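You operate a simulated robot arm through the tools that you are given. There is no shell and no other tool.

You are at the controls of a simulated robot arm. One attempt, no reset.

Task
Test the clamped can: green tray if good, red tray if bad.
Fine: the trays beside the tester; it tests at a safe 12 V; switch off before the clamp opens, and leave it open; the dial is set, leave it.
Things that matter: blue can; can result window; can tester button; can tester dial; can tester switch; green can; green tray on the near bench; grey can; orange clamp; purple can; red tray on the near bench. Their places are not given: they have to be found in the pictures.

The check looks at the end state, three seconds after you hand in, the way a careful person would. Anything else that was tipped, shoved, dropped, spilled or broken makes it a failure.

Robot
A 7-joint arm with a two-finger parallel gripper, fixed in place. Base frame: the origin is at the foot of the arm, x ahead of it, y to its left, z up; the work surface is at about z = 720. Lengths are in mm, angles in degrees, forces in N, time in s.
Its first joint turns from -166.0 to 166.0 degrees. Payload 1.57 kg.
Tool frame: the origin (TCP) lies between the finger pads and is the grasp point; the fingertips stand 30 mm ahead of it; z points along the fingers, y is the line along which they close. Largest opening 110 mm; finger width 24, thickness 12; the body of the gripper, 48 by 112 mm, starts 78 mm behind the TCP.
Orientation is that of the tool frame in the base frame, as a unit quaternion [x, y, z, w]. With the fingers straight down and closing along the base's y, the tool's x points along the base's -x, its y along +y and its z along -z.

Tools
- The arm moves only by the tool arm_command. Its argument "moves" is a list of rows, each a list of 6 numbers: the shift along the tool's x, y, z in mm, then the turn, a rotation vector about the tool's x, y, z in degrees. In form: [[dx, dy, dz, wx, wy, wz], ...]. A call has 1 to 20 rows; each row is the pose to reach, as a shift and turn from the pose commanded when the call began, along the tool's axes at that moment. "grip" is the finger opening in mm, from 0 to 110, set as the call begins (left out, the last holds). Each row takes 0.2 s and may step no farther than 50 mm and 8.6 degrees from the row before; otherwise, or with a gripper value out of range, the whole call is refused. Where a pose cannot be reached the arm comes as near as it can. A force on the tool above 40 N (or 10 N above the force at the start of the call, whichever is more), or a blocked arm, ends the call early, and 0.2 s more pass. Each finger travels about 108 mm/s and halts on what it meets, pressing with about 39 N; the grip force reading is that of the motor and also rises with nothing between the fingers. The clock runs only during rows and for 0.2 s after the last one: add rows that repeat a pose to give the fingers time. It gives the time, the measured TCP pose, the force on the tool (base axes), the opening and the grip force at its end, in the units of the frame above (readings bear some noise), with the torque about the TCP (base axes, N m) and any sound that the robot's microphone picked up.
- Cameras (640 x 400 px; columns grow to the right, rows downward): "scene" is fixed at [212.2, -506.8, 1509.5]; the picture's right is [-0.21, -0.98, 0.00], its down [-0.91, 0.19, -0.38] and it looks along [0.37, -0.08, -0.93] (base axes); focal length 319 px, centre (320, 200). "wrist" rides on the gripper at [70, 16, -141] in the tool frame; the picture's right is [-0.23, 0.97, 0.00], its down [-0.85, -0.20, -0.48] and it looks along [-0.47, -0.11, 0.88] (tool axes); focal length 222 px, centre (320, 200).
- camera(camera): a new picture of that camera. The clock stands still meanwhile.
- raise_lower(by): slides the trunk up (or, below 0, down) by that many mm; the arm rides with it, the base frame stays. It gives what a move gives, with no picture.
- point_at(camera, pixels): for up to 12 pixels [column, row] of the newest picture of that camera ("zoom" is the newest enlarged one), the place [x, y, z] in the base frame of the surface seen there, good to about 3 mm, but the place of the scene camera against the robot may be out by one fixed shift of up to 18 mm in any direction. The clock stands still meanwhile.
- close_up(camera, box): a new picture of the part [left, top, right, bottom] of that camera's present view, enlarged. The clock stands still meanwhile.
- finish_job(): hands the job in; it is judged then, once.

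Unless the task says otherwise, let go and move clear before handing in.

The tools are called by a JSON object that holds its "op" and its "data". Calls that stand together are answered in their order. arm_command: Moves the arm, as the interface text tells. Its arguments: {"type":"object","properties":{"moves":{"type":"array","items":{"type":"array","items":{"type":"number"}}},"grip":{"type":"number"}},"required":["moves"]} The other tools are called the same way: raise_lower (by) slides the trunk up or down; camera (camera) takes a picture; point_at (camera, pixels) gives the place of the surface under pixels of a picture; close_up (camera, box) takes an enlarged picture of a part of a camera's view; finish_job () hands the job in.

At the start:

```text
time_s: 0.0
ee_pos: [355.2, -595.8, 1185.7]
orientation: [-0.002, 1.0, 0.0, 0.0]
ft_force: [1.0, -0.2, 0.4]
moment: [-0.01, 0.04, -0.01]
width: 110.0
finger_force: 0.0
trunk travel left (down, up): [-350.0, 260.0]
```

scene: 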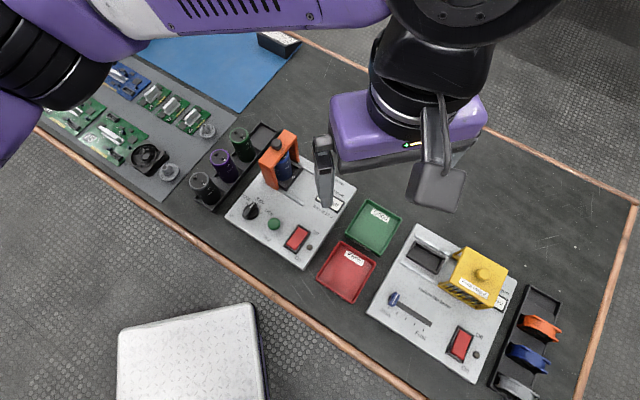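
wrist: 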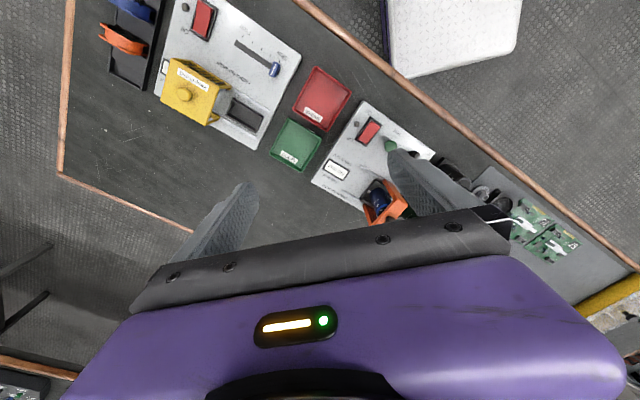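

The scene shows the can tester with the orange clamp at about (280,155), holding a blue can, with the green button at (274,224), the red switch at (297,238), and the trays at (374,226) and (346,272). I'll take close-ups first.

{"op": "close_up", "data": {"camera": "scene", "box": [180, 110, 420, 310]}}

{"op": "close_up", "data": {"camera": "wrist", "box": [260, 50, 520, 240]}}

```text
2.00 times, centred on (300, 210) of scene
```

zoom: 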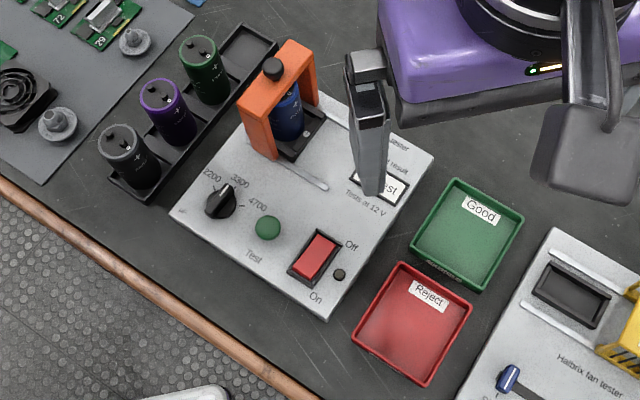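

```text
2.11 times, centred on (390, 145) of wrist
```

zoom: 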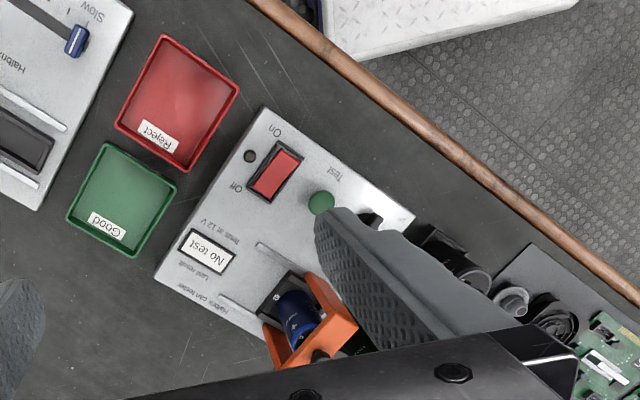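

The result window reads "No test", the rocker is at (315,257) in the zoom with Off/On labels, and the clamp is an orange frame with a black knob. I'll measure key points from both cameras.

{"op": "point_at", "data": {"camera": "zoom", "pixels": [[275, 172], [262, 158], [285, 185], [320, 203], [205, 250], [298, 310], [325, 355], [250, 157], [100, 225], [155, 130], [270, 108], [160, 275]]}}

{"op": "point_at", "data": {"camera": "scene", "pixels": [[297, 238], [274, 224], [276, 145], [251, 211], [285, 168], [374, 230], [346, 275], [310, 247], [244, 147], [222, 167], [206, 190], [226, 217]]}}

```text
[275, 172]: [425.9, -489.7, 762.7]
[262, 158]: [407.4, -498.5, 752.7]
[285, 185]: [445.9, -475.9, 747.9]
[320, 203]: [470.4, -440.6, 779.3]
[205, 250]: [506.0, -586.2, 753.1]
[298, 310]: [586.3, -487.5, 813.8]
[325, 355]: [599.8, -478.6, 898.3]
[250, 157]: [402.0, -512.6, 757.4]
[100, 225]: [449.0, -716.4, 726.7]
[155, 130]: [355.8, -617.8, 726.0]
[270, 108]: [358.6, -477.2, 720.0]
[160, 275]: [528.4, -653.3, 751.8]
```

```text
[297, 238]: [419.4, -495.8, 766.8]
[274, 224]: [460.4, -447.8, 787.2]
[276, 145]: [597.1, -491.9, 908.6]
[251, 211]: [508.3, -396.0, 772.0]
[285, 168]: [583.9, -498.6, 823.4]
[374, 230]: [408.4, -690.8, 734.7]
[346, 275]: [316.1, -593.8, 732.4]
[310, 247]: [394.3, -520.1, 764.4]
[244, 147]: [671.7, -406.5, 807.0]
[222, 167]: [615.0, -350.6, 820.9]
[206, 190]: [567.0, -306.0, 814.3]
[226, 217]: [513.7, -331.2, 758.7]
```

The switch is near (426,-490), the button near (470,-441) and the clamp near (597,-492). I'll lower the hand and bring it back to get a closer wrist view of the clamp and panel.

{"op": "arm_command", "data": {"moves": [[0, 40, 20, 0, 0, 0], [0, 80, 40, 0, 0, 0], [0, 120, 60, 0, 0, 0], [0, 160, 80, 0, 0, 0], [0, 180, 110, 0, 0, 0], [0, 180, 110, 0, 0, 0]]}}

{"op": "camera", "data": {"camera": "wrist"}}

{"op": "camera", "data": {"camera": "scene"}}

```text
time_s: 1.4
ee_pos: [354.6, -416.0, 1076.3]
orientation: [-0.001, 1.0, 0.0, 0.001]
ft_force: [-1.0, -0.1, 0.3]
moment: [0.0, 0.02, -0.02]
width: 110.4
finger_force: 0.1
trunk travel left (down, up): [-350.0, 260.0]
```

```text
taken
```

wrist: 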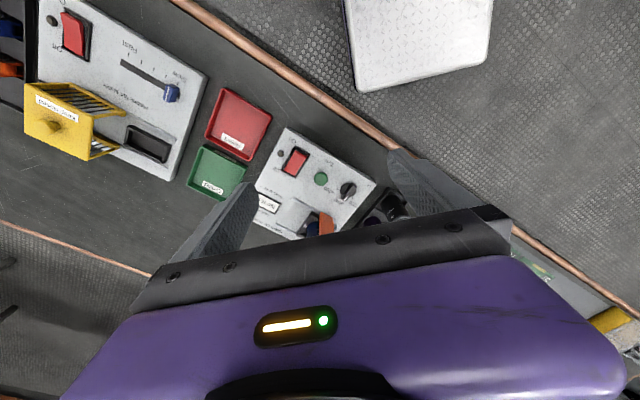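

```text
taken
```

scene: 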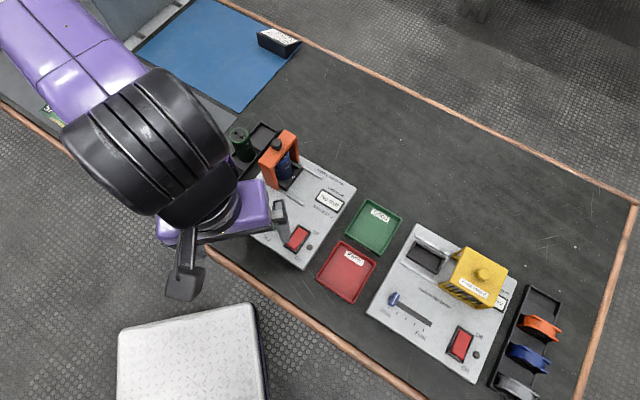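

The scene view of the clamp is now clear around (283,160). I'll zoom tightly on it.

{"op": "close_up", "data": {"camera": "scene", "box": [240, 115, 360, 190]}}

{"op": "close_up", "data": {"camera": "wrist", "box": [240, 110, 400, 250]}}

{"op": "close_up", "data": {"camera": "scene", "box": [250, 170, 370, 280]}}

```text
5.33 times, centred on (300, 152) of scene
```

zoom: 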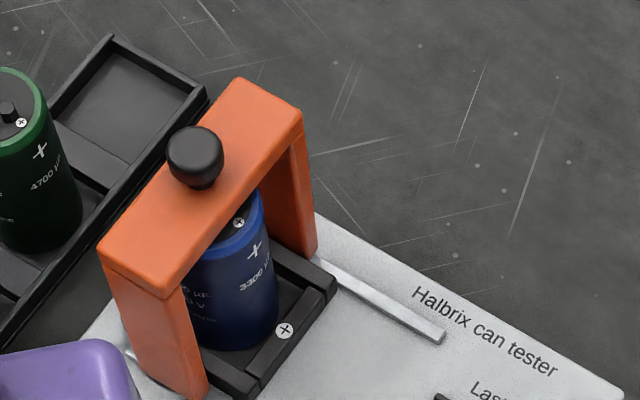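

```text
2.86 times, centred on (320, 180) of wrist
```

zoom: 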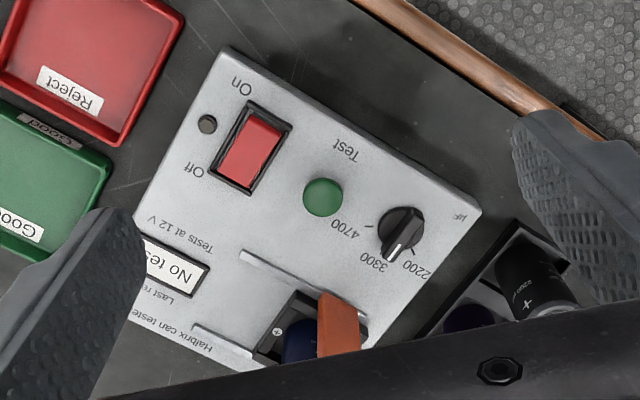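

```text
3.64 times, centred on (310, 225) of scene
```

zoom: 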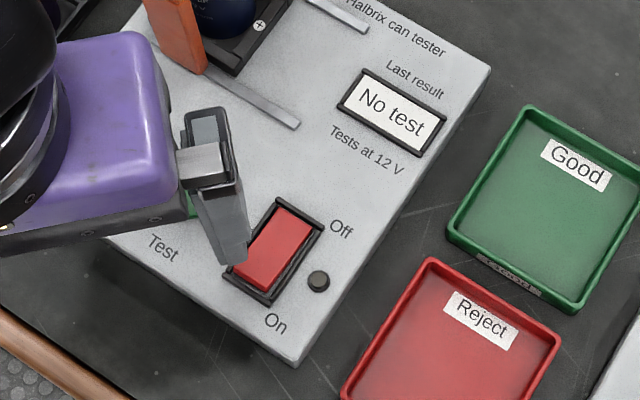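

The clamp is a gantry on two short rails that run to the right, parallel to the panel's long side; the can reads 3300 µF and the dial points at 3300. I'll move the hand forward to see the clamp from the wrist camera.

{"op": "arm_command", "data": {"moves": [[-40, 0, 0, 0, 0, 0], [-80, 0, 0, 0, 0, 0], [-120, 0, 0, 0, 0, 0], [-160, -20, 0, 0, 0, 0], [-200, -40, 0, 0, 0, 0], [-230, -60, 0, 0, 0, 0], [-230, -60, 0, 0, 0, 0]]}}

{"op": "close_up", "data": {"camera": "wrist", "box": [160, 0, 480, 200]}}

```text
time_s: 3.0
ee_pos: [587.0, -475.5, 1076.6]
orientation: [-0.002, 1.0, -0.001, 0.0]
ft_force: [0.4, -0.1, 0.2]
moment: [0.0, 0.03, 0.03]
width: 110.1
finger_force: 0.0
trunk travel left (down, up): [-350.0, 260.0]
```

```text
2.00 times, centred on (320, 100) of wrist
```

zoom: 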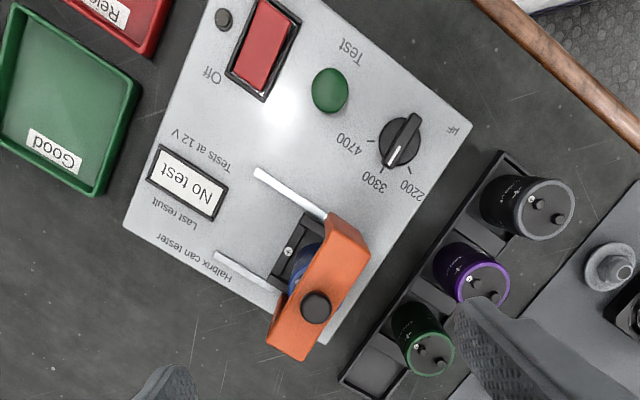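

This view shows the panel well: switch at (263,50), button at (330,92), result window (188,180), clamp knob (316,306). I'll measure these points.

{"op": "point_at", "data": {"camera": "zoom", "pixels": [[330, 92], [316, 304], [347, 232], [294, 345], [263, 50], [276, 14], [250, 78], [256, 172], [326, 218], [216, 254], [278, 290], [400, 140]]}}

{"op": "point_at", "data": {"camera": "zoom", "pixels": [[305, 258], [318, 240], [126, 224], [322, 342], [470, 120], [268, 358], [366, 248], [303, 322], [328, 218], [275, 275], [310, 220], [60, 110]]}}

```text
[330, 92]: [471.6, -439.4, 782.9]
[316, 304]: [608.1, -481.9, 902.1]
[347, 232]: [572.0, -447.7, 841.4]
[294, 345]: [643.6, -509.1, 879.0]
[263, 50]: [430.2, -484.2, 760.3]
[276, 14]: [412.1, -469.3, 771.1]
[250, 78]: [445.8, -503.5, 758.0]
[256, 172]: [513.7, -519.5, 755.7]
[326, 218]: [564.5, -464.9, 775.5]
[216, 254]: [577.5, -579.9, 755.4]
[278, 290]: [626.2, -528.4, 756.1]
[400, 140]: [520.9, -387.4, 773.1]
```

```text
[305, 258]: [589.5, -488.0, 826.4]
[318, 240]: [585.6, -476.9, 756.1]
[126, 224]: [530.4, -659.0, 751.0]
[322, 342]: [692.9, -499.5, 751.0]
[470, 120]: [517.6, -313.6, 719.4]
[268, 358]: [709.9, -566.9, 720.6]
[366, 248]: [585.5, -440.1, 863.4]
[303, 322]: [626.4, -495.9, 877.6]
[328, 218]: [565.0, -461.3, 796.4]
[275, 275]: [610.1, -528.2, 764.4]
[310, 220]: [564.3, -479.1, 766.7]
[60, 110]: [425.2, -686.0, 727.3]
```

The tester's long axis runs at about 45° in the base frame, with the panel at z≈752, the rocker's On end raised (771) and its Off end low (758). I'll turn the hand 45° to align with it, come lower, and inspect the clamp from its right side.

{"op": "arm_command", "data": {"moves": [[2, -7, 12, 0, 0, -7.5], [4, -14, 24, 0, 0, -15], [6, -22, 37, 0, 0, -22.5], [8, -30, 50, 0, 0, -30], [10, -38, 63, 0, 0, -37.5], [11, -44.5, 76, 0, 0, -45], [11, -44.5, 76, 0, 0, -45]]}}

{"op": "camera", "data": {"camera": "wrist"}}

{"op": "close_up", "data": {"camera": "wrist", "box": [220, 20, 460, 180]}}

```text
time_s: 4.6
ee_pos: [574.6, -519.9, 999.6]
orientation: [-0.384, 0.923, -0.001, 0.0]
ft_force: [-0.4, -0.2, 0.0]
moment: [-0.02, -0.01, 0.01]
width: 110.1
finger_force: 0.1
trunk travel left (down, up): [-350.0, 260.0]
```

```text
taken
```

wrist: 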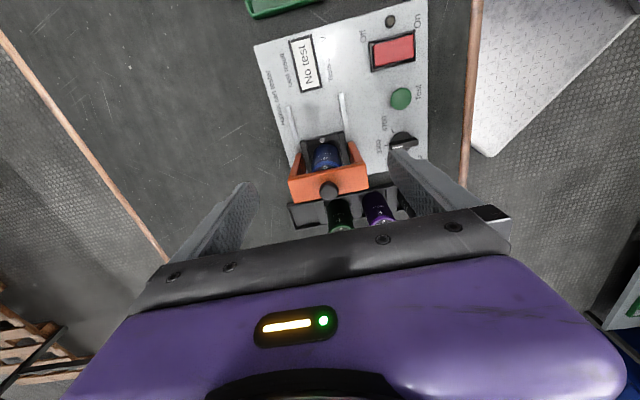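

```text
2.50 times, centred on (340, 100) of wrist
```

zoom: 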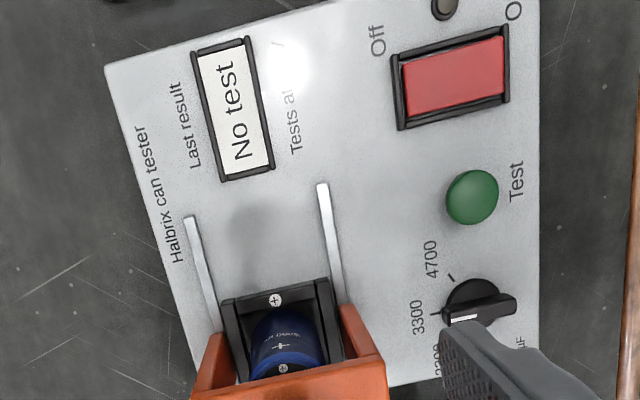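

From here the can sits in a black bed between the clamp legs, and the rails run clear toward the result window. I'll measure clamp, can, rails, switch and button from this closer view.

{"op": "point_at", "data": {"camera": "zoom", "pixels": [[285, 345], [285, 318], [278, 300], [190, 218], [323, 186], [215, 320], [340, 285], [207, 360], [362, 340], [472, 197], [500, 70], [410, 85]]}}

{"op": "point_at", "data": {"camera": "wrist", "pixels": [[329, 188], [300, 185], [360, 180], [300, 195], [360, 188], [328, 176], [327, 148], [327, 160], [340, 215], [376, 208], [400, 97], [391, 50]]}}

```text
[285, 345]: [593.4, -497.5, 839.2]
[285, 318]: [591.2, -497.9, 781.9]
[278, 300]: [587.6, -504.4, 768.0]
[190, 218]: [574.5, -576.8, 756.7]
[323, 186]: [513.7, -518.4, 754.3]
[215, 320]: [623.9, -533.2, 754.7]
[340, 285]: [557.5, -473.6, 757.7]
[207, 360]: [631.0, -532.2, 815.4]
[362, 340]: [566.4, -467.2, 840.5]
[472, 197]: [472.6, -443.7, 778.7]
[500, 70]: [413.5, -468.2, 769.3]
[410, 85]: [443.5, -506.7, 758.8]
```

```text
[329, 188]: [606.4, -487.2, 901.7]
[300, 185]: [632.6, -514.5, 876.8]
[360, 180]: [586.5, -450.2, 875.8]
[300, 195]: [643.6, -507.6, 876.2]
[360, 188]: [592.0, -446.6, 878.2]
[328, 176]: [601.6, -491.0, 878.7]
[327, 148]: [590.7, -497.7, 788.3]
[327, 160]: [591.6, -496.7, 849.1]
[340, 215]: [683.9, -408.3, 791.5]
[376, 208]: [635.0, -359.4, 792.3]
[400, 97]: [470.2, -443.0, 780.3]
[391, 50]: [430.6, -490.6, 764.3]
```

Can top is about z≈845, knob top ≈902, and clamp bar top ≈877. I'll zoom tighter to pin down the tester's yaw and the clamp bar's edges.

{"op": "close_up", "data": {"camera": "wrist", "box": [270, 85, 390, 235]}}

{"op": "point_at", "data": {"camera": "wrist", "pixels": [[256, 48], [270, 95], [285, 145], [424, 30], [425, 90], [426, 120], [290, 42], [312, 36], [303, 92], [322, 87], [288, 107], [341, 95]]}}

```text
2.67 times, centred on (330, 160) of wrist
```

zoom: 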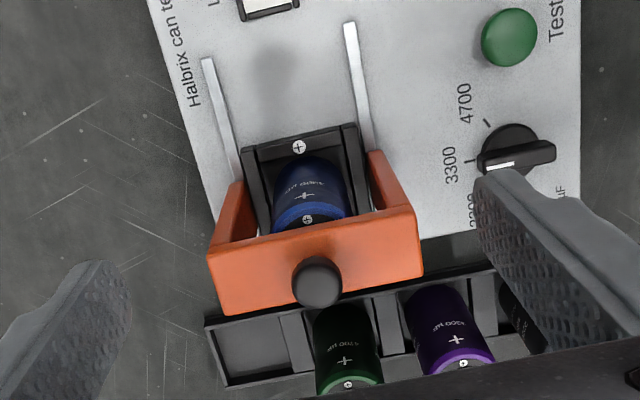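

```text
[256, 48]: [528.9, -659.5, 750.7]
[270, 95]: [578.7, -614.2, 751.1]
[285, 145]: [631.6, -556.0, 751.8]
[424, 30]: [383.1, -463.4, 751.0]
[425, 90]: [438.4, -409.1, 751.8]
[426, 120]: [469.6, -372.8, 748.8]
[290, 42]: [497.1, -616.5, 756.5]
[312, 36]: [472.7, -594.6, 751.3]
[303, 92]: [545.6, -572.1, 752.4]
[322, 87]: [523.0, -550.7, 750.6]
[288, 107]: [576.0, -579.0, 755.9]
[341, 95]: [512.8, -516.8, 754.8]
```

The tester axes are at 45° (u=(0.707,0.707), v=(0.707,-0.707)); the switch's On half is centred near (418,-476) with its top at z≈770. I'll close the fingers and hover over the On end.

{"op": "arm_command", "data": {"moves": [[20, 36, 0, 0, 0, 0], [40, 72, 0, 0, 0, 0], [60, 108, 0, 0, 0, 0], [79.7, 142.8, 0, 0, 0, 0], [79.7, 142.8, 40, 0, 0, 0], [79.7, 142.8, 80, 0, 0, 0], [79.7, 142.8, 120, 0, 0, 0], [79.7, 142.8, 160, 0, 0, 0], [79.7, 142.8, 160, 0, 0, 0]], "grip": 0}}

{"op": "camera", "data": {"camera": "wrist"}}

{"op": "camera", "data": {"camera": "scene"}}

```text
time_s: 6.6
ee_pos: [416.6, -476.4, 838.9]
orientation: [-0.384, 0.923, 0.0, 0.0]
ft_force: [-0.1, 1.0, 0.3]
moment: [-0.02, -0.01, 0.03]
width: 0.0
finger_force: 21.7
trunk travel left (down, up): [-350.0, 260.0]
```

```text
taken
```

wrist: 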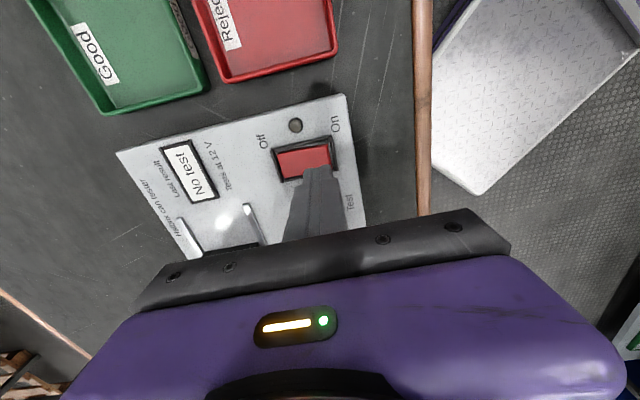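

```text
taken
```

scene: 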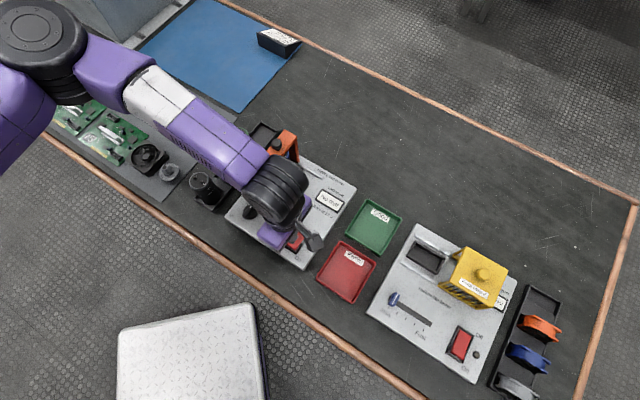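

The fingertip at about (315,170) hangs over the On half of the rocker; I'll zoom in to check its lateral alignment.

{"op": "close_up", "data": {"camera": "wrist", "box": [230, 90, 390, 240]}}

{"op": "point_at", "data": {"camera": "wrist", "pixels": [[328, 148], [282, 158], [326, 160], [316, 168], [308, 169], [325, 171], [295, 165], [335, 150], [276, 162], [296, 126]]}}

```text
2.67 times, centred on (310, 165) of wrist
```

zoom: 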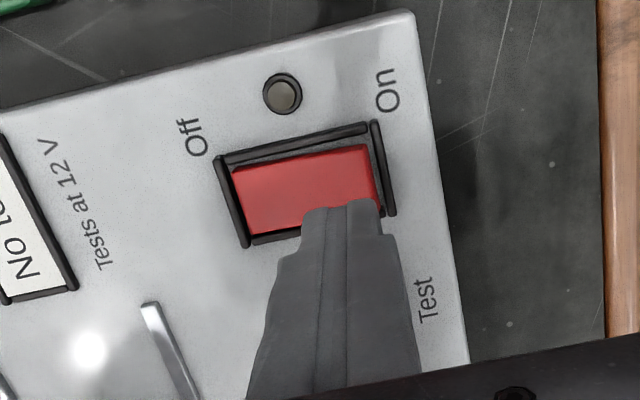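

```text
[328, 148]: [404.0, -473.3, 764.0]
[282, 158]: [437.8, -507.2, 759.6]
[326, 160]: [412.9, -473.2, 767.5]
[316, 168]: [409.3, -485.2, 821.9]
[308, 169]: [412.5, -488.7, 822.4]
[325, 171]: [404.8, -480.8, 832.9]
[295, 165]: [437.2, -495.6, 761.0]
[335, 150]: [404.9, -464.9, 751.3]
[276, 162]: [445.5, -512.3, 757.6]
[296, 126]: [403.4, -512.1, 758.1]
```

The finger's right face is at u≈-54 while the rocker's right edge is at u≈-50, so I need the rocker's left edge to centre the finger properly.

{"op": "point_at", "data": {"camera": "wrist", "pixels": [[282.3, 177], [278, 155.5], [281, 181.5], [290, 175], [286, 166], [300, 176.5], [276, 150], [310, 137], [330, 140], [333, 145], [320, 150], [310, 160]]}}

```text
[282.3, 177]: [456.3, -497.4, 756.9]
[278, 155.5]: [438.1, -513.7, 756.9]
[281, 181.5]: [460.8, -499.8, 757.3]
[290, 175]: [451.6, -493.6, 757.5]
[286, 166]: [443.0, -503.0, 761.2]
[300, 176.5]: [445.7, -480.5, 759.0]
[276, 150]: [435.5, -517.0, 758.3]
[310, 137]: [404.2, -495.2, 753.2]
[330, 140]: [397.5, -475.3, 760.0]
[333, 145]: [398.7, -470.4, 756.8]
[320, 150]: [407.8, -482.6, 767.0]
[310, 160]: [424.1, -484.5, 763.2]
```

The rocker spans u≈-53…-27 and v≈620…671, so closed fingers are too thick to tip it past level. I'll open to 60 mm and use just the inner finger (12 mm thick) over the On end, with the other finger hanging clear in front of the tester.

{"op": "arm_command", "data": {"moves": [[-1.2, 20, 0, 0, 0, 0], [-2.3, 40, 0, 0, 0, 0], [-2.3, 40, 0, 0, 0, 0], [-2.3, 40, 17, 0, 0, 0], [-2.3, 40, 32, 0, 0, 0], [-2.3, 40, 32, 0, 0, 0]], "grip": 60}}

{"op": "close_up", "data": {"camera": "wrist", "box": [210, 90, 450, 240]}}

{"op": "close_up", "data": {"camera": "scene", "box": [220, 190, 380, 290]}}

```text
time_s: 8.0
ee_pos: [390.3, -446.5, 809.3]
orientation: [-0.383, 0.924, 0.0, 0.0]
ft_force: [-0.8, -0.4, -0.4]
moment: [0.03, 0.02, -0.02]
width: 59.7
finger_force: 0.1
trunk travel left (down, up): [-350.0, 260.0]
```

```text
2.67 times, centred on (330, 165) of wrist
```

zoom: 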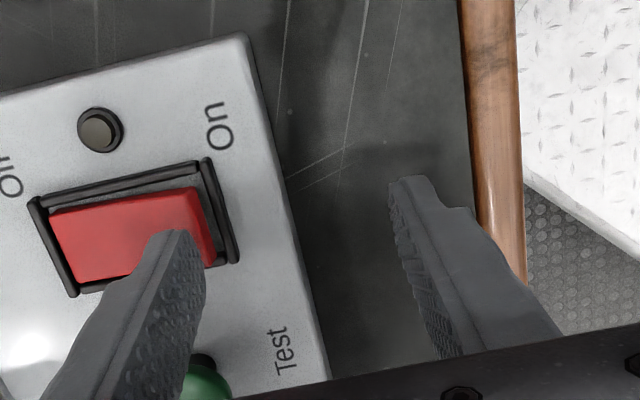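

```text
4.00 times, centred on (300, 240) of scene
```

zoom: 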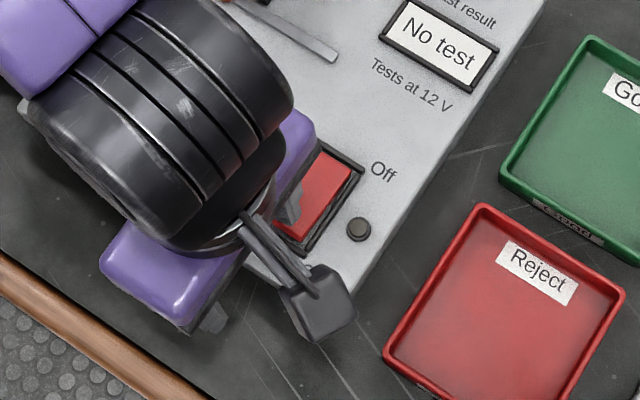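

The inner finger's tip at zoom (175,240) is over the On end of the rocker and inside the bezel. I'll press down in small steps.

{"op": "arm_command", "data": {"moves": [[0, 0, 7, 0, 0, 0], [0, 0, 11, 0, 0, 0], [0, 0, 14, 0, 0, 0], [0, 0, 17, 0, 0, 0], [0, 0, 19, 0, 0, 0]]}}

{"op": "close_up", "data": {"camera": "wrist", "box": [210, 90, 450, 240]}}

```text
time_s: 9.2
ee_pos: [391.6, -444.6, 789.0]
orientation: [-0.382, 0.924, -0.001, 0.0]
ft_force: [-0.8, 2.6, 7.6]
moment: [-0.11, -0.19, 0.06]
width: 57.3
finger_force: 0.0
trunk travel left (down, up): [-350.0, 260.0]
heard: click
```

```text
2.67 times, centred on (330, 165) of wrist
```

zoom: 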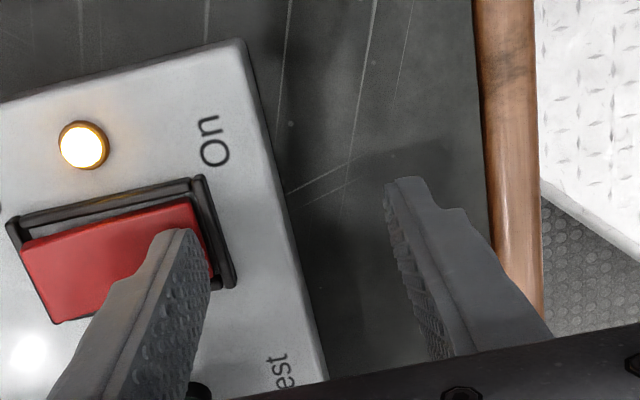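

A click sounded and the lamp beside the rocker glows (zoom (83,147)), so the tester is on. I'll lift off, move above the green button and close the fingers.

{"op": "arm_command", "data": {"moves": [[0, 0, -30, 0, 0, 0], [0, 0, -60, 0, 0, 0], [-30, -27, -60, 0, 0, 0], [-61, -54, -60, 0, 0, 0], [-61, -54, -60, 0, 0, 0]]}}

{"op": "arm_command", "data": {"moves": [[0, 0, 5, 0, 0, 0], [0, 0, 10, 0, 0, 0], [0, 0, 15, 0, 0, 0], [0, 0, 20, 0, 0, 0], [0, 0, 20, 0, 0, 0]], "grip": 0}}

{"op": "camera", "data": {"camera": "wrist"}}

{"op": "close_up", "data": {"camera": "wrist", "box": [230, 90, 430, 240]}}

```text
time_s: 10.4
ee_pos: [472.6, -440.1, 850.9]
orientation: [-0.383, 0.924, 0.0, 0.0]
ft_force: [-1.1, -0.1, -0.1]
moment: [0.05, -0.02, 0.0]
width: 60.2
finger_force: 0.0
trunk travel left (down, up): [-350.0, 260.0]
```

```text
time_s: 11.6
ee_pos: [470.9, -441.4, 828.5]
orientation: [-0.383, 0.924, 0.0, 0.0]
ft_force: [0.4, 0.2, 0.4]
moment: [0.0, 0.0, 0.01]
width: 0.0
finger_force: 21.7
trunk travel left (down, up): [-350.0, 260.0]
```

```text
taken
```

wrist: 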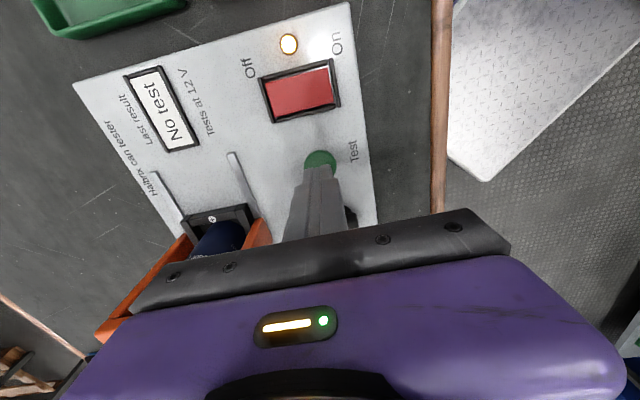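

```text
2.67 times, centred on (330, 165) of wrist
```

zoom: 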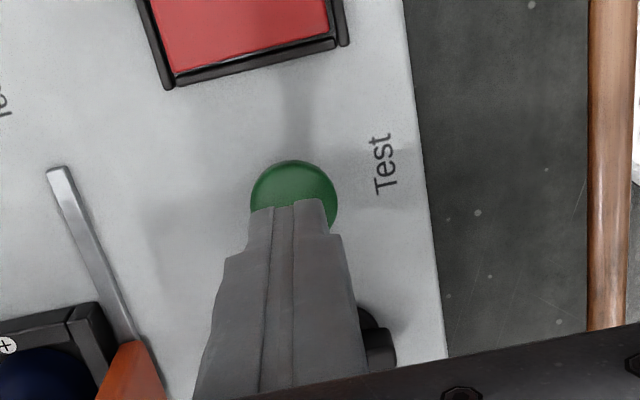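

The fingertip sits over the green button's dome (zoom (290,195)). I'll press it down in small steps.

{"op": "arm_command", "data": {"moves": [[0, 0, 10, 0, 0, 0], [0, 0, 15, 0, 0, 0], [0, 0, 18, 0, 0, 0], [0, 0, 21, 0, 0, 0], [0, 0, 23, 0, 0, 0], [0, 0, 23, 0, 0, 0]]}}

{"op": "close_up", "data": {"camera": "wrist", "box": [70, 20, 370, 220]}}

```text
time_s: 13.0
ee_pos: [472.4, -440.4, 805.3]
orientation: [-0.384, 0.923, -0.001, 0.0]
ft_force: [0.4, -0.3, 1.0]
moment: [0.03, -0.02, 0.0]
width: 0.0
finger_force: 20.5
trunk travel left (down, up): [-350.0, 260.0]
```

```text
2.00 times, centred on (220, 120) of wrist
```

zoom: 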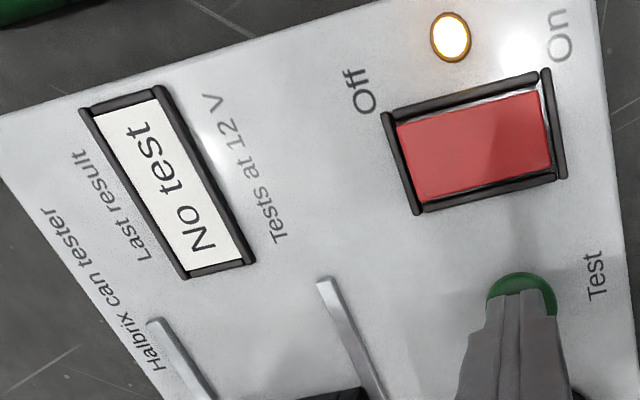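

The tip is at z≈775 with practically no force (1 N) and the window still reads "No test", so the button top is a little lower. I'll keep going down gently.

{"op": "arm_command", "data": {"moves": [[0, 0, 2, 0, 0, 0], [0, 0, 4, 0, 0, 0], [0, 0, 6, 0, 0, 0], [0, 0, 8, 0, 0, 0]]}}

{"op": "close_up", "data": {"camera": "wrist", "box": [70, 20, 370, 220]}}

```text
time_s: 14.0
ee_pos: [472.3, -439.8, 797.5]
orientation: [-0.384, 0.923, 0.0, 0.0]
ft_force: [1.8, 0.6, 3.1]
moment: [0.0, -0.05, -0.01]
width: 0.0
finger_force: 21.0
trunk travel left (down, up): [-350.0, 260.0]
heard: click
```

```text
2.00 times, centred on (220, 120) of wrist
```

zoom: 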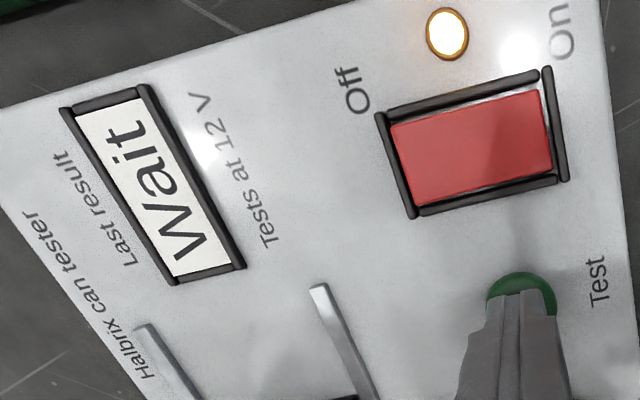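

A click sounded and the window now reads "Wait" — the test is running. I'll lift straight off the button and wait for the result.

{"op": "arm_command", "data": {"moves": [[0, 0, -15, 0, 0, 0], [0, 0, -40, 0, 0, 0], [0, 0, -40, 0, 0, 0], [0, 0, -40, 0, 0, 0], [0, 0, -40, 0, 0, 0], [0, 0, -40, 0, 0, 0], [0, 0, -40, 0, 0, 0], [0, 0, -40, 0, 0, 0]]}}

{"op": "close_up", "data": {"camera": "wrist", "box": [70, 20, 370, 220]}}

```text
time_s: 15.8
ee_pos: [471.4, -441.6, 838.8]
orientation: [-0.383, 0.924, 0.0, 0.0]
ft_force: [0.4, -0.1, -0.7]
moment: [0.0, 0.0, -0.01]
width: 0.1
finger_force: 20.9
trunk travel left (down, up): [-350.0, 260.0]
```

```text
2.00 times, centred on (220, 120) of wrist
```

zoom: 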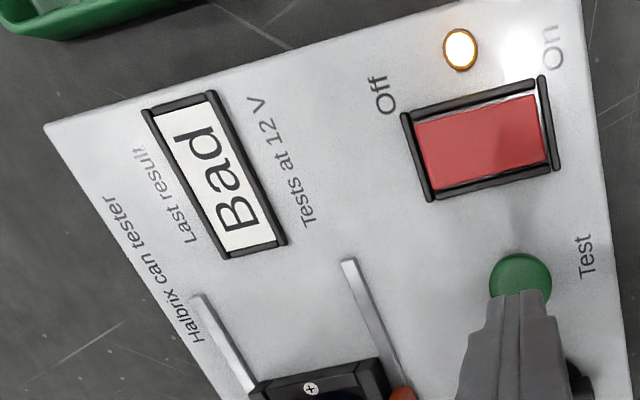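

The window reads "Bad" (zoom (215,185)), so the can belongs in the red tray. Next I'll switch off first: open to 80 mm and hover the inner finger over the Off end of the rocker.

{"op": "arm_command", "data": {"moves": [[20, 9, 0, 0, 0, 0], [41, 18, 0, 0, 0, 0], [61, 27, 0, 0, 0, 0], [61, 27, 0, 0, 0, 0], [61, 27, 15, 0, 0, 0], [61, 27, 30, 0, 0, 0], [61, 27, 30, 0, 0, 0]], "grip": 80}}

{"op": "close_up", "data": {"camera": "wrist", "box": [190, 70, 430, 230]}}

```text
time_s: 17.4
ee_pos: [409.5, -465.1, 807.3]
orientation: [-0.383, 0.924, -0.001, 0.001]
ft_force: [-0.1, 0.2, -0.3]
moment: [-0.02, -0.01, 0.02]
width: 80.1
finger_force: 0.1
trunk travel left (down, up): [-350.0, 260.0]
```

```text
2.50 times, centred on (310, 150) of wrist
```

zoom: 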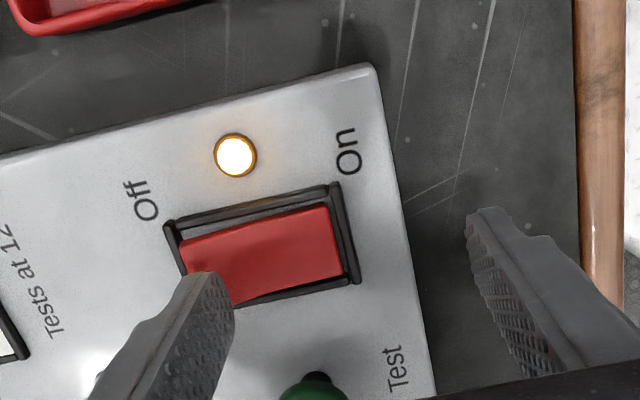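

The inner finger's tip (zoom (210,280)) is over the raised Off end. Pressing down in small steps.

{"op": "arm_command", "data": {"moves": [[0, 0, 6, 0, 0, 0], [0, 0, 10, 0, 0, 0], [0, 0, 13, 0, 0, 0], [0, 0, 16, 0, 0, 0], [0, 0, 18, 0, 0, 0]]}}

{"op": "close_up", "data": {"camera": "wrist", "box": [190, 70, 430, 230]}}

```text
time_s: 18.6
ee_pos: [409.6, -465.9, 791.4]
orientation: [-0.383, 0.924, -0.001, 0.001]
ft_force: [1.4, 0.2, 7.2]
moment: [-0.2, -0.29, 0.04]
width: 81.5
finger_force: 0.6
trunk travel left (down, up): [-350.0, 260.0]
heard: click
```

```text
2.50 times, centred on (310, 150) of wrist
```

zoom: 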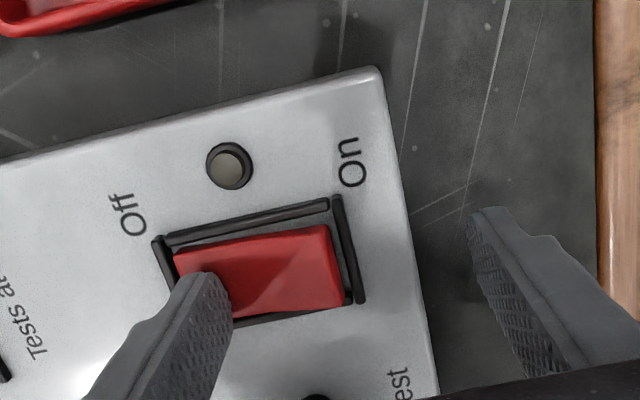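

A click sounded and the lamp is dark, so the tester is off. I'll rise well clear and hover above the clamp's black knob.

{"op": "arm_command", "data": {"moves": [[0, 0, -20, 0, 0, 0], [0, 0, -60, 0, 0, 0], [0, 0, -105, 0, 0, 0], [0, 0, -150, 0, 0, 0], [0, 0, -190, 0, 0, 0], [-30, -35, -190, 0, 0, 0], [-60, -70, -190, 0, 0, 0], [-90, -106, -190, 0, 0, 0], [-110, -130, -190, 0, 0, 0], [-129, -153, -190, 0, 0, 0], [-129, -153, -190, 0, 0, 0]]}}

{"op": "camera", "data": {"camera": "wrist"}}

{"op": "close_up", "data": {"camera": "scene", "box": [210, 110, 370, 280]}}

```text
time_s: 21.0
ee_pos: [609.4, -481.2, 979.9]
orientation: [-0.383, 0.924, 0.0, 0.0]
ft_force: [-0.5, -0.6, -0.3]
moment: [0.01, -0.01, 0.01]
width: 80.2
finger_force: 0.1
trunk travel left (down, up): [-350.0, 260.0]
```

```text
taken
```

wrist: 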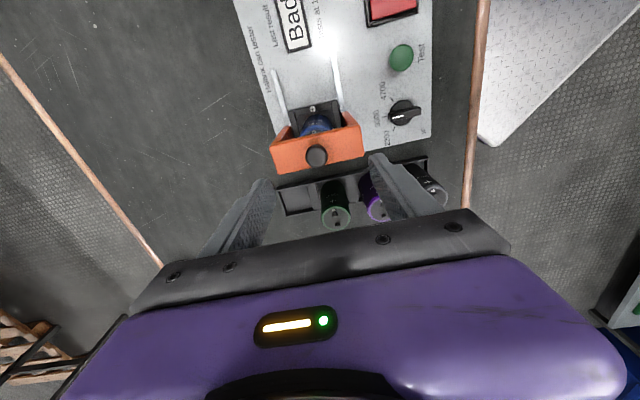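

```text
2.35 times, centred on (290, 195) of scene
```

zoom: 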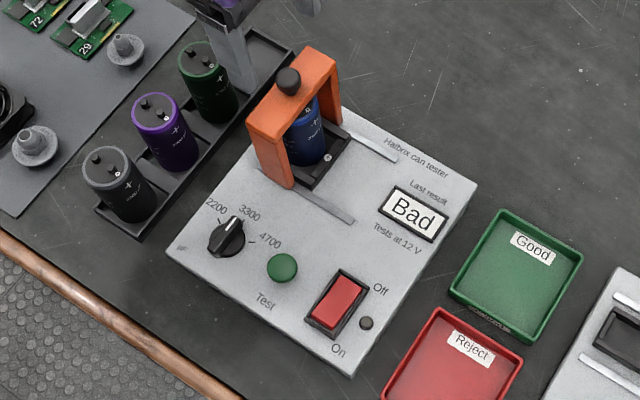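

The clamp's knob is at wrist (316,155) and fingers hover above. I'll measure the knob and bar from this closer view.

{"op": "close_up", "data": {"camera": "wrist", "box": [260, 70, 380, 190]}}

{"op": "point_at", "data": {"camera": "wrist", "pixels": [[316, 155], [316, 148], [316, 162], [308, 155], [324, 154], [290, 142], [340, 138], [290, 165], [345, 155], [313, 106], [314, 122], [314, 132]]}}

```text
3.33 times, centred on (320, 130) of wrist
```

zoom: 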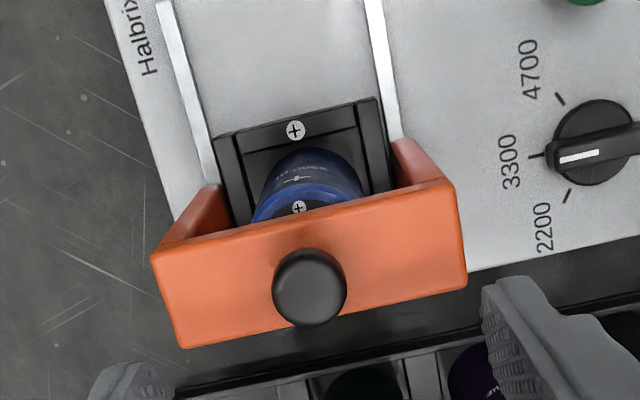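

```text
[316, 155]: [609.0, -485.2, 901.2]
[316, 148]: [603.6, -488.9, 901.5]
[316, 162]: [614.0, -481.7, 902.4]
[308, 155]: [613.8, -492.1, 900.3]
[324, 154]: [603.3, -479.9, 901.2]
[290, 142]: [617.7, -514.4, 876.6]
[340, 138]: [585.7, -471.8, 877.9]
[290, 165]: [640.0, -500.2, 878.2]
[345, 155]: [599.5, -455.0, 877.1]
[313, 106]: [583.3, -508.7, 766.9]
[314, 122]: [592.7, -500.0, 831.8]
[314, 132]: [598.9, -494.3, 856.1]
```

The knob's centre is about (609,-485) with its top at z≈902 and the bar top at z≈877. I'll centre over it, descend to 8 mm above the bar, and close on the knob.

{"op": "arm_command", "data": {"moves": [[3, -2.5, 0, 0, 0, 0], [3, -2.5, 25, 0, 0, 0], [3, -2.5, 45, 0, 0, 0], [3, -2.5, 65, 0, 0, 0], [3, -2.5, 65, 0, 0, 0]], "grip": 60}}

{"op": "arm_command", "data": {"moves": [[0, 0, 0, 0, 0, 0], [0, 0, 0, 0, 0, 0], [0, 0, 0, 0, 0, 0]], "grip": 15}}

{"op": "camera", "data": {"camera": "wrist"}}

```text
time_s: 22.2
ee_pos: [608.4, -485.6, 914.5]
orientation: [-0.383, 0.924, 0.0, 0.001]
ft_force: [-0.1, -0.5, 0.7]
moment: [0.03, -0.04, 0.01]
width: 59.8
finger_force: 0.0
trunk travel left (down, up): [-350.0, 260.0]
```

```text
time_s: 23.0
ee_pos: [609.5, -486.4, 914.8]
orientation: [-0.383, 0.924, -0.001, 0.0]
ft_force: [4.4, -6.9, -3.4]
moment: [-0.21, -0.06, 0.02]
width: 23.6
finger_force: 36.1
trunk travel left (down, up): [-350.0, 260.0]
```

```text
taken
```

wrist: 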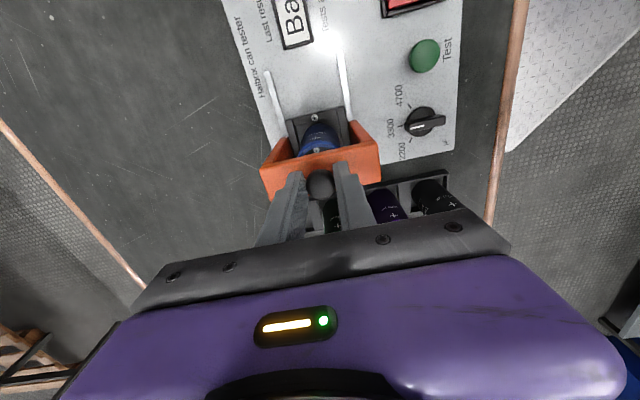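

The knob is gripped (23.6 mm). I'll slide the clamp along the rails toward the result-window end, the first 30 mm slowly while watching the force.

{"op": "arm_command", "data": {"moves": [[5, -1, 0, 0, 0, 0], [10, -1, 0, 0, 0, 0], [15, -1, 0, 0, 0, 0], [20, -1, 0, 0, 0, 0], [25, -1, 0, 0, 0, 0], [30, -1, 0, 0, 0, 0]]}}

{"op": "camera", "data": {"camera": "wrist"}}

{"op": "close_up", "data": {"camera": "scene", "box": [210, 110, 370, 280]}}

```text
time_s: 24.4
ee_pos: [588.2, -507.7, 914.2]
orientation: [-0.383, 0.924, 0.0, 0.0]
ft_force: [2.1, -1.9, 0.3]
moment: [0.46, -0.61, 0.1]
width: 23.8
finger_force: 35.9
trunk travel left (down, up): [-350.0, 260.0]
```

```text
taken
```

wrist: 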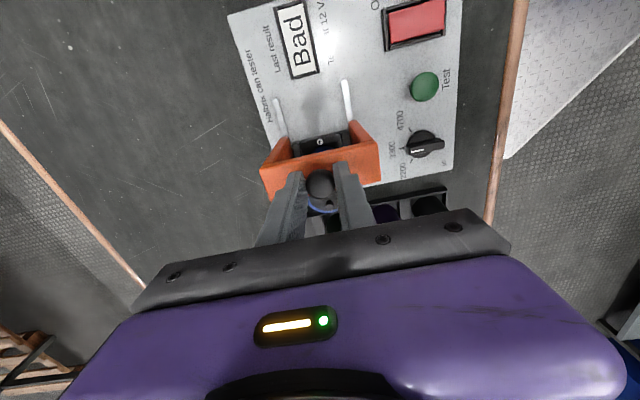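

```text
2.35 times, centred on (290, 195) of scene
```

zoom: 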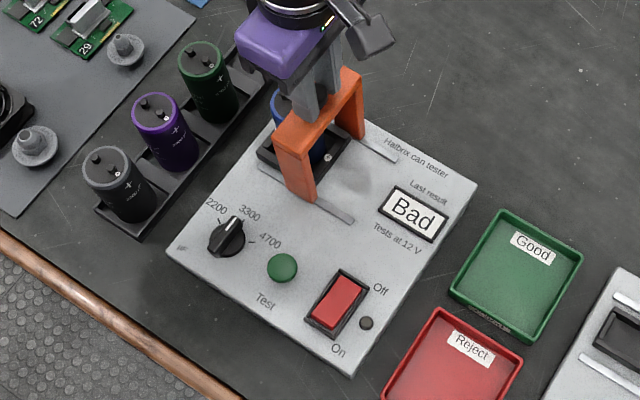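

The clamp slides freely (about 3 N) and the can stayed in its bed. I'll continue along the rails.

{"op": "arm_command", "data": {"moves": [[6, 0, 0, 0, 0, 0], [12, 0, 0, 0, 0, 0], [18, 0, 0, 0, 0, 0], [24, 0, 0, 0, 0, 0], [30, 0, 0, 0, 0, 0], [34, 0, 0, 0, 0, 0], [38, 0, 0, 0, 0, 0]]}}

{"op": "camera", "data": {"camera": "wrist"}}

{"op": "close_up", "data": {"camera": "scene", "box": [210, 110, 370, 280]}}

```text
time_s: 26.0
ee_pos: [563.7, -532.8, 914.0]
orientation: [-0.384, 0.923, 0.0, 0.001]
ft_force: [7.9, 8.8, 5.1]
moment: [-0.48, 0.52, 0.04]
width: 23.7
finger_force: 35.6
trunk travel left (down, up): [-350.0, 260.0]
```

```text
taken
```

wrist: 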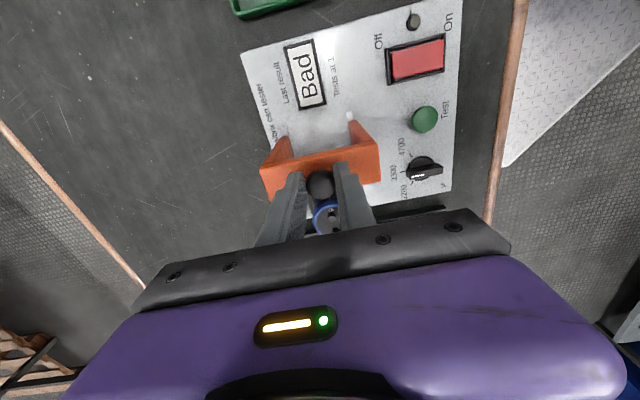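

```text
2.35 times, centred on (290, 195) of scene
```

zoom: 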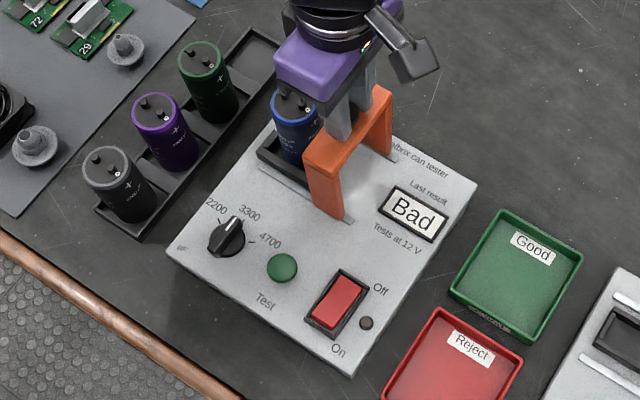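

The force has risen to about 12 N against the motion at u≈22, suggesting the end stop. I'll nudge 3 mm more to confirm.

{"op": "arm_command", "data": {"moves": [[1.5, 0, 0, 0, 0, 0], [3, 0, 0, 0, 0, 0], [3, 0, 0, 0, 0, 0]]}}

```text
time_s: 26.8
ee_pos: [558.1, -539.3, 914.3]
orientation: [-0.382, 0.924, -0.002, 0.0]
ft_force: [3.7, -0.3, -1.2]
moment: [-0.17, -0.28, -0.14]
width: 23.7
finger_force: 34.3
trunk travel left (down, up): [-350.0, 260.0]
```

It moved on another 8 mm to u≈13 and the force dropped, as if it settled past a detent. Let me look.

{"op": "camera", "data": {"camera": "wrist"}}

{"op": "close_up", "data": {"camera": "scene", "box": [210, 110, 370, 280]}}

{"op": "close_up", "data": {"camera": "wrist", "box": [230, 60, 410, 220]}}

```text
taken
```

wrist: 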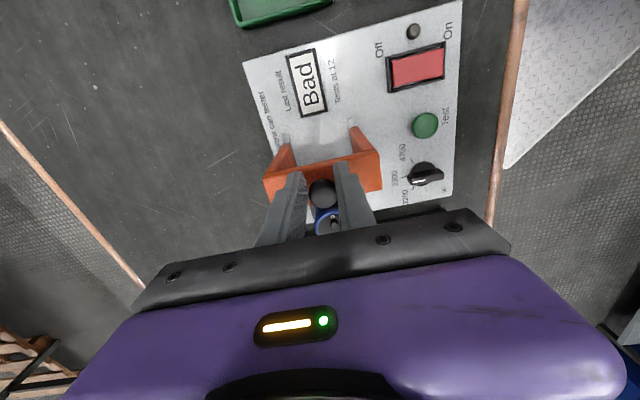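

```text
2.35 times, centred on (290, 195) of scene
```

zoom: 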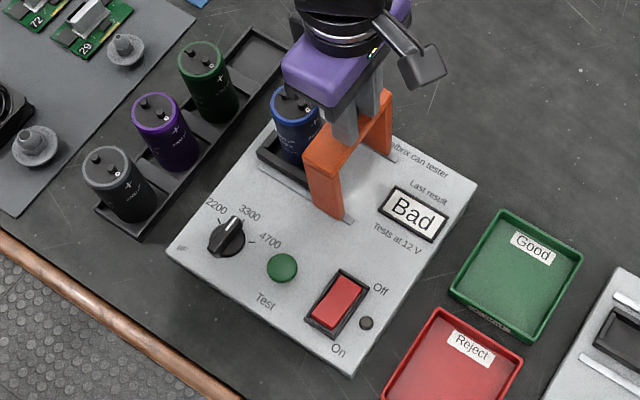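

```text
2.50 times, centred on (320, 140) of wrist
```

zoom: 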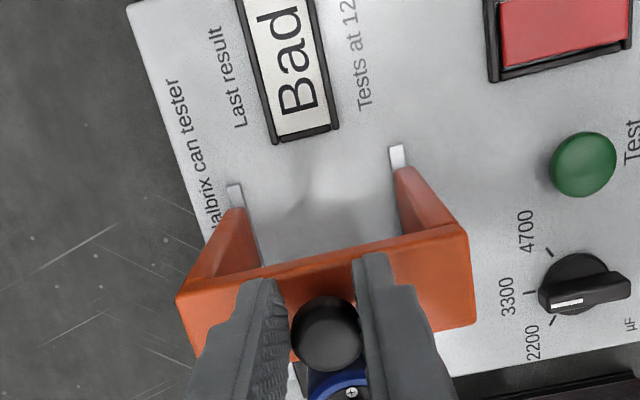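

The clamp leg didn't move between the last pictures – the fingers slipped a little on the knob – so the clamp is at its end stop, fully clear of the can. I'll release and rise.

{"op": "arm_command", "data": {"moves": [[0, 0, 0, 0, 0, 0], [0, 0, 0, 0, 0, 0], [0, 0, -20, 0, 0, 0], [0, 0, -50, 0, 0, 0], [0, 0, -85, 0, 0, 0], [-30, 0, -85, 0, 0, 0], [-60, 0, -85, 0, 0, 0], [-60, 0, -85, 0, 0, 0]], "grip": 70}}

{"op": "camera", "data": {"camera": "wrist"}}

{"op": "close_up", "data": {"camera": "scene", "box": [210, 110, 370, 280]}}

```text
time_s: 28.6
ee_pos: [602.0, -494.6, 999.7]
orientation: [-0.383, 0.924, 0.001, 0.001]
ft_force: [-0.8, 1.0, 0.5]
moment: [0.01, -0.01, -0.03]
width: 70.2
finger_force: 0.1
trunk travel left (down, up): [-350.0, 260.0]
```

```text
taken
```

wrist: 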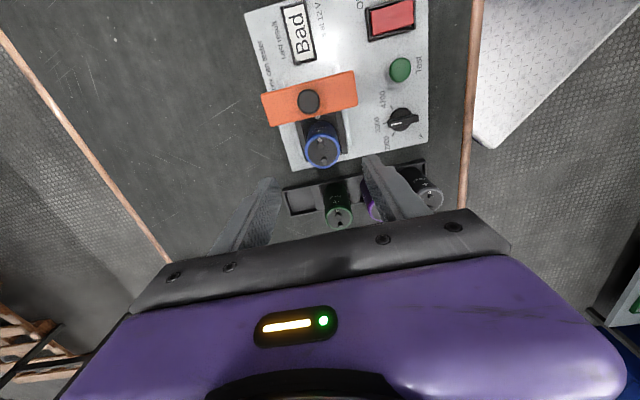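

```text
2.35 times, centred on (290, 195) of scene
```

zoom: 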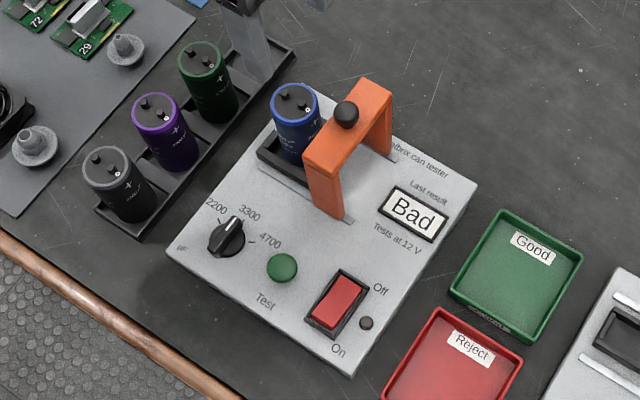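

The clamp is open and the blue can stands free at wrist (323,145). I'll measure the can, the clamp and the neighbouring rack cans precisely.

{"op": "close_up", "data": {"camera": "wrist", "box": [260, 60, 400, 240]}}

{"op": "point_at", "data": {"camera": "wrist", "pixels": [[323, 150], [306, 149], [341, 147], [323, 133], [324, 167], [309, 98], [309, 92], [309, 110], [313, 157], [334, 155], [338, 222], [330, 190]]}}

```text
2.22 times, centred on (330, 150) of wrist
```

zoom: 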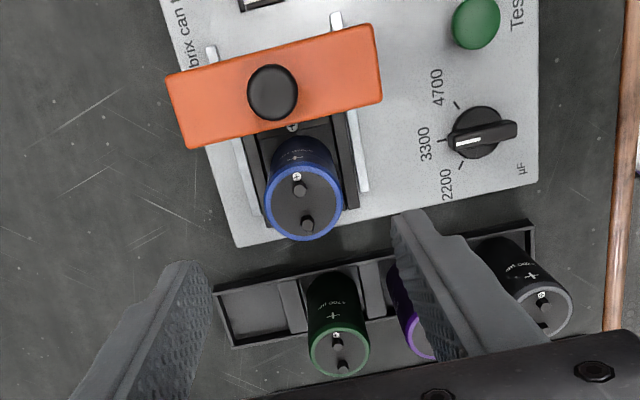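

```text
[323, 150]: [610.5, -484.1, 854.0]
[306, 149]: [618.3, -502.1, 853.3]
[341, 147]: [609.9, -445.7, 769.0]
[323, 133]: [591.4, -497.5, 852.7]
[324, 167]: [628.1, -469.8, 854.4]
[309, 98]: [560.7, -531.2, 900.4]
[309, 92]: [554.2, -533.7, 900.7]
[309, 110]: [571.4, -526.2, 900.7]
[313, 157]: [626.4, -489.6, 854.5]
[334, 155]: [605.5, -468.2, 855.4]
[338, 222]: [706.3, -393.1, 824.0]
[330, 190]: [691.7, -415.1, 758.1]
```

The can's centre is about (610.5,-484), diameter ≈46 mm, top z≈854; the bed walls stop at z≈768. I'll centre on it and descend with the fingers at 75 mm opening, stopping with tips at z≈792.

{"op": "arm_command", "data": {"moves": [[-13.6, 1.0, 0, 0, 0, 0], [-13.6, 1.0, 35, 0, 0, 0], [-13.6, 1.0, 70, 0, 0, 0], [-13.6, 1.0, 100, 0, 0, 0], [-13.6, 1.0, 100, 0, 0, 0]], "grip": 75}}

{"op": "camera", "data": {"camera": "wrist"}}

{"op": "close_up", "data": {"camera": "scene", "box": [210, 90, 370, 200]}}

```text
time_s: 29.8
ee_pos: [610.3, -485.4, 900.0]
orientation: [-0.383, 0.924, 0.0, 0.0]
ft_force: [0.6, -0.7, -0.1]
moment: [-0.01, 0.01, -0.02]
width: 75.0
finger_force: 0.1
trunk travel left (down, up): [-350.0, 260.0]
```

```text
taken
```

wrist: 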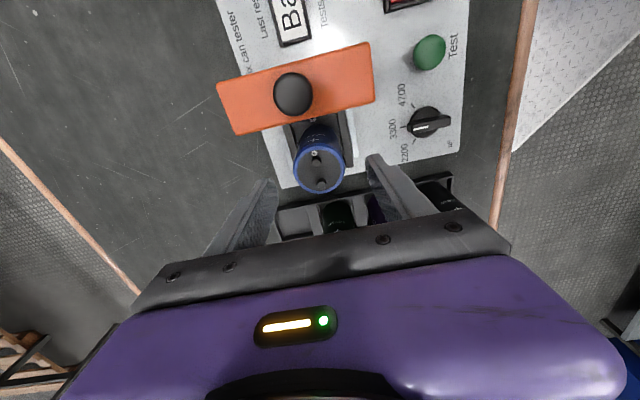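

```text
3.64 times, centred on (290, 145) of scene
```

zoom: 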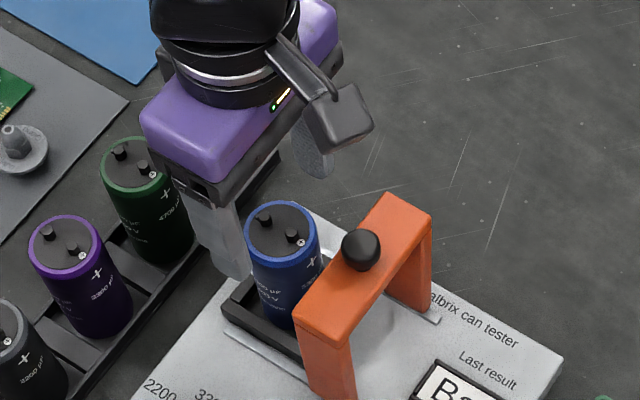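

The fingers straddle the can in the wrist view. I'll re-check the can's centre from here before the final descent.

{"op": "point_at", "data": {"camera": "wrist", "pixels": [[320, 168], [320, 145], [321, 190], [296, 168], [343, 165], [293, 93], [293, 80], [293, 108]]}}

```text
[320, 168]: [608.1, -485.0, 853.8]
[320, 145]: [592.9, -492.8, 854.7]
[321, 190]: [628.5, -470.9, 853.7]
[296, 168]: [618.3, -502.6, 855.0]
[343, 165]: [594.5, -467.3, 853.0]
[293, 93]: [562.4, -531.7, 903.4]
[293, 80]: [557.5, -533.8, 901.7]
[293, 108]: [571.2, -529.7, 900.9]
```

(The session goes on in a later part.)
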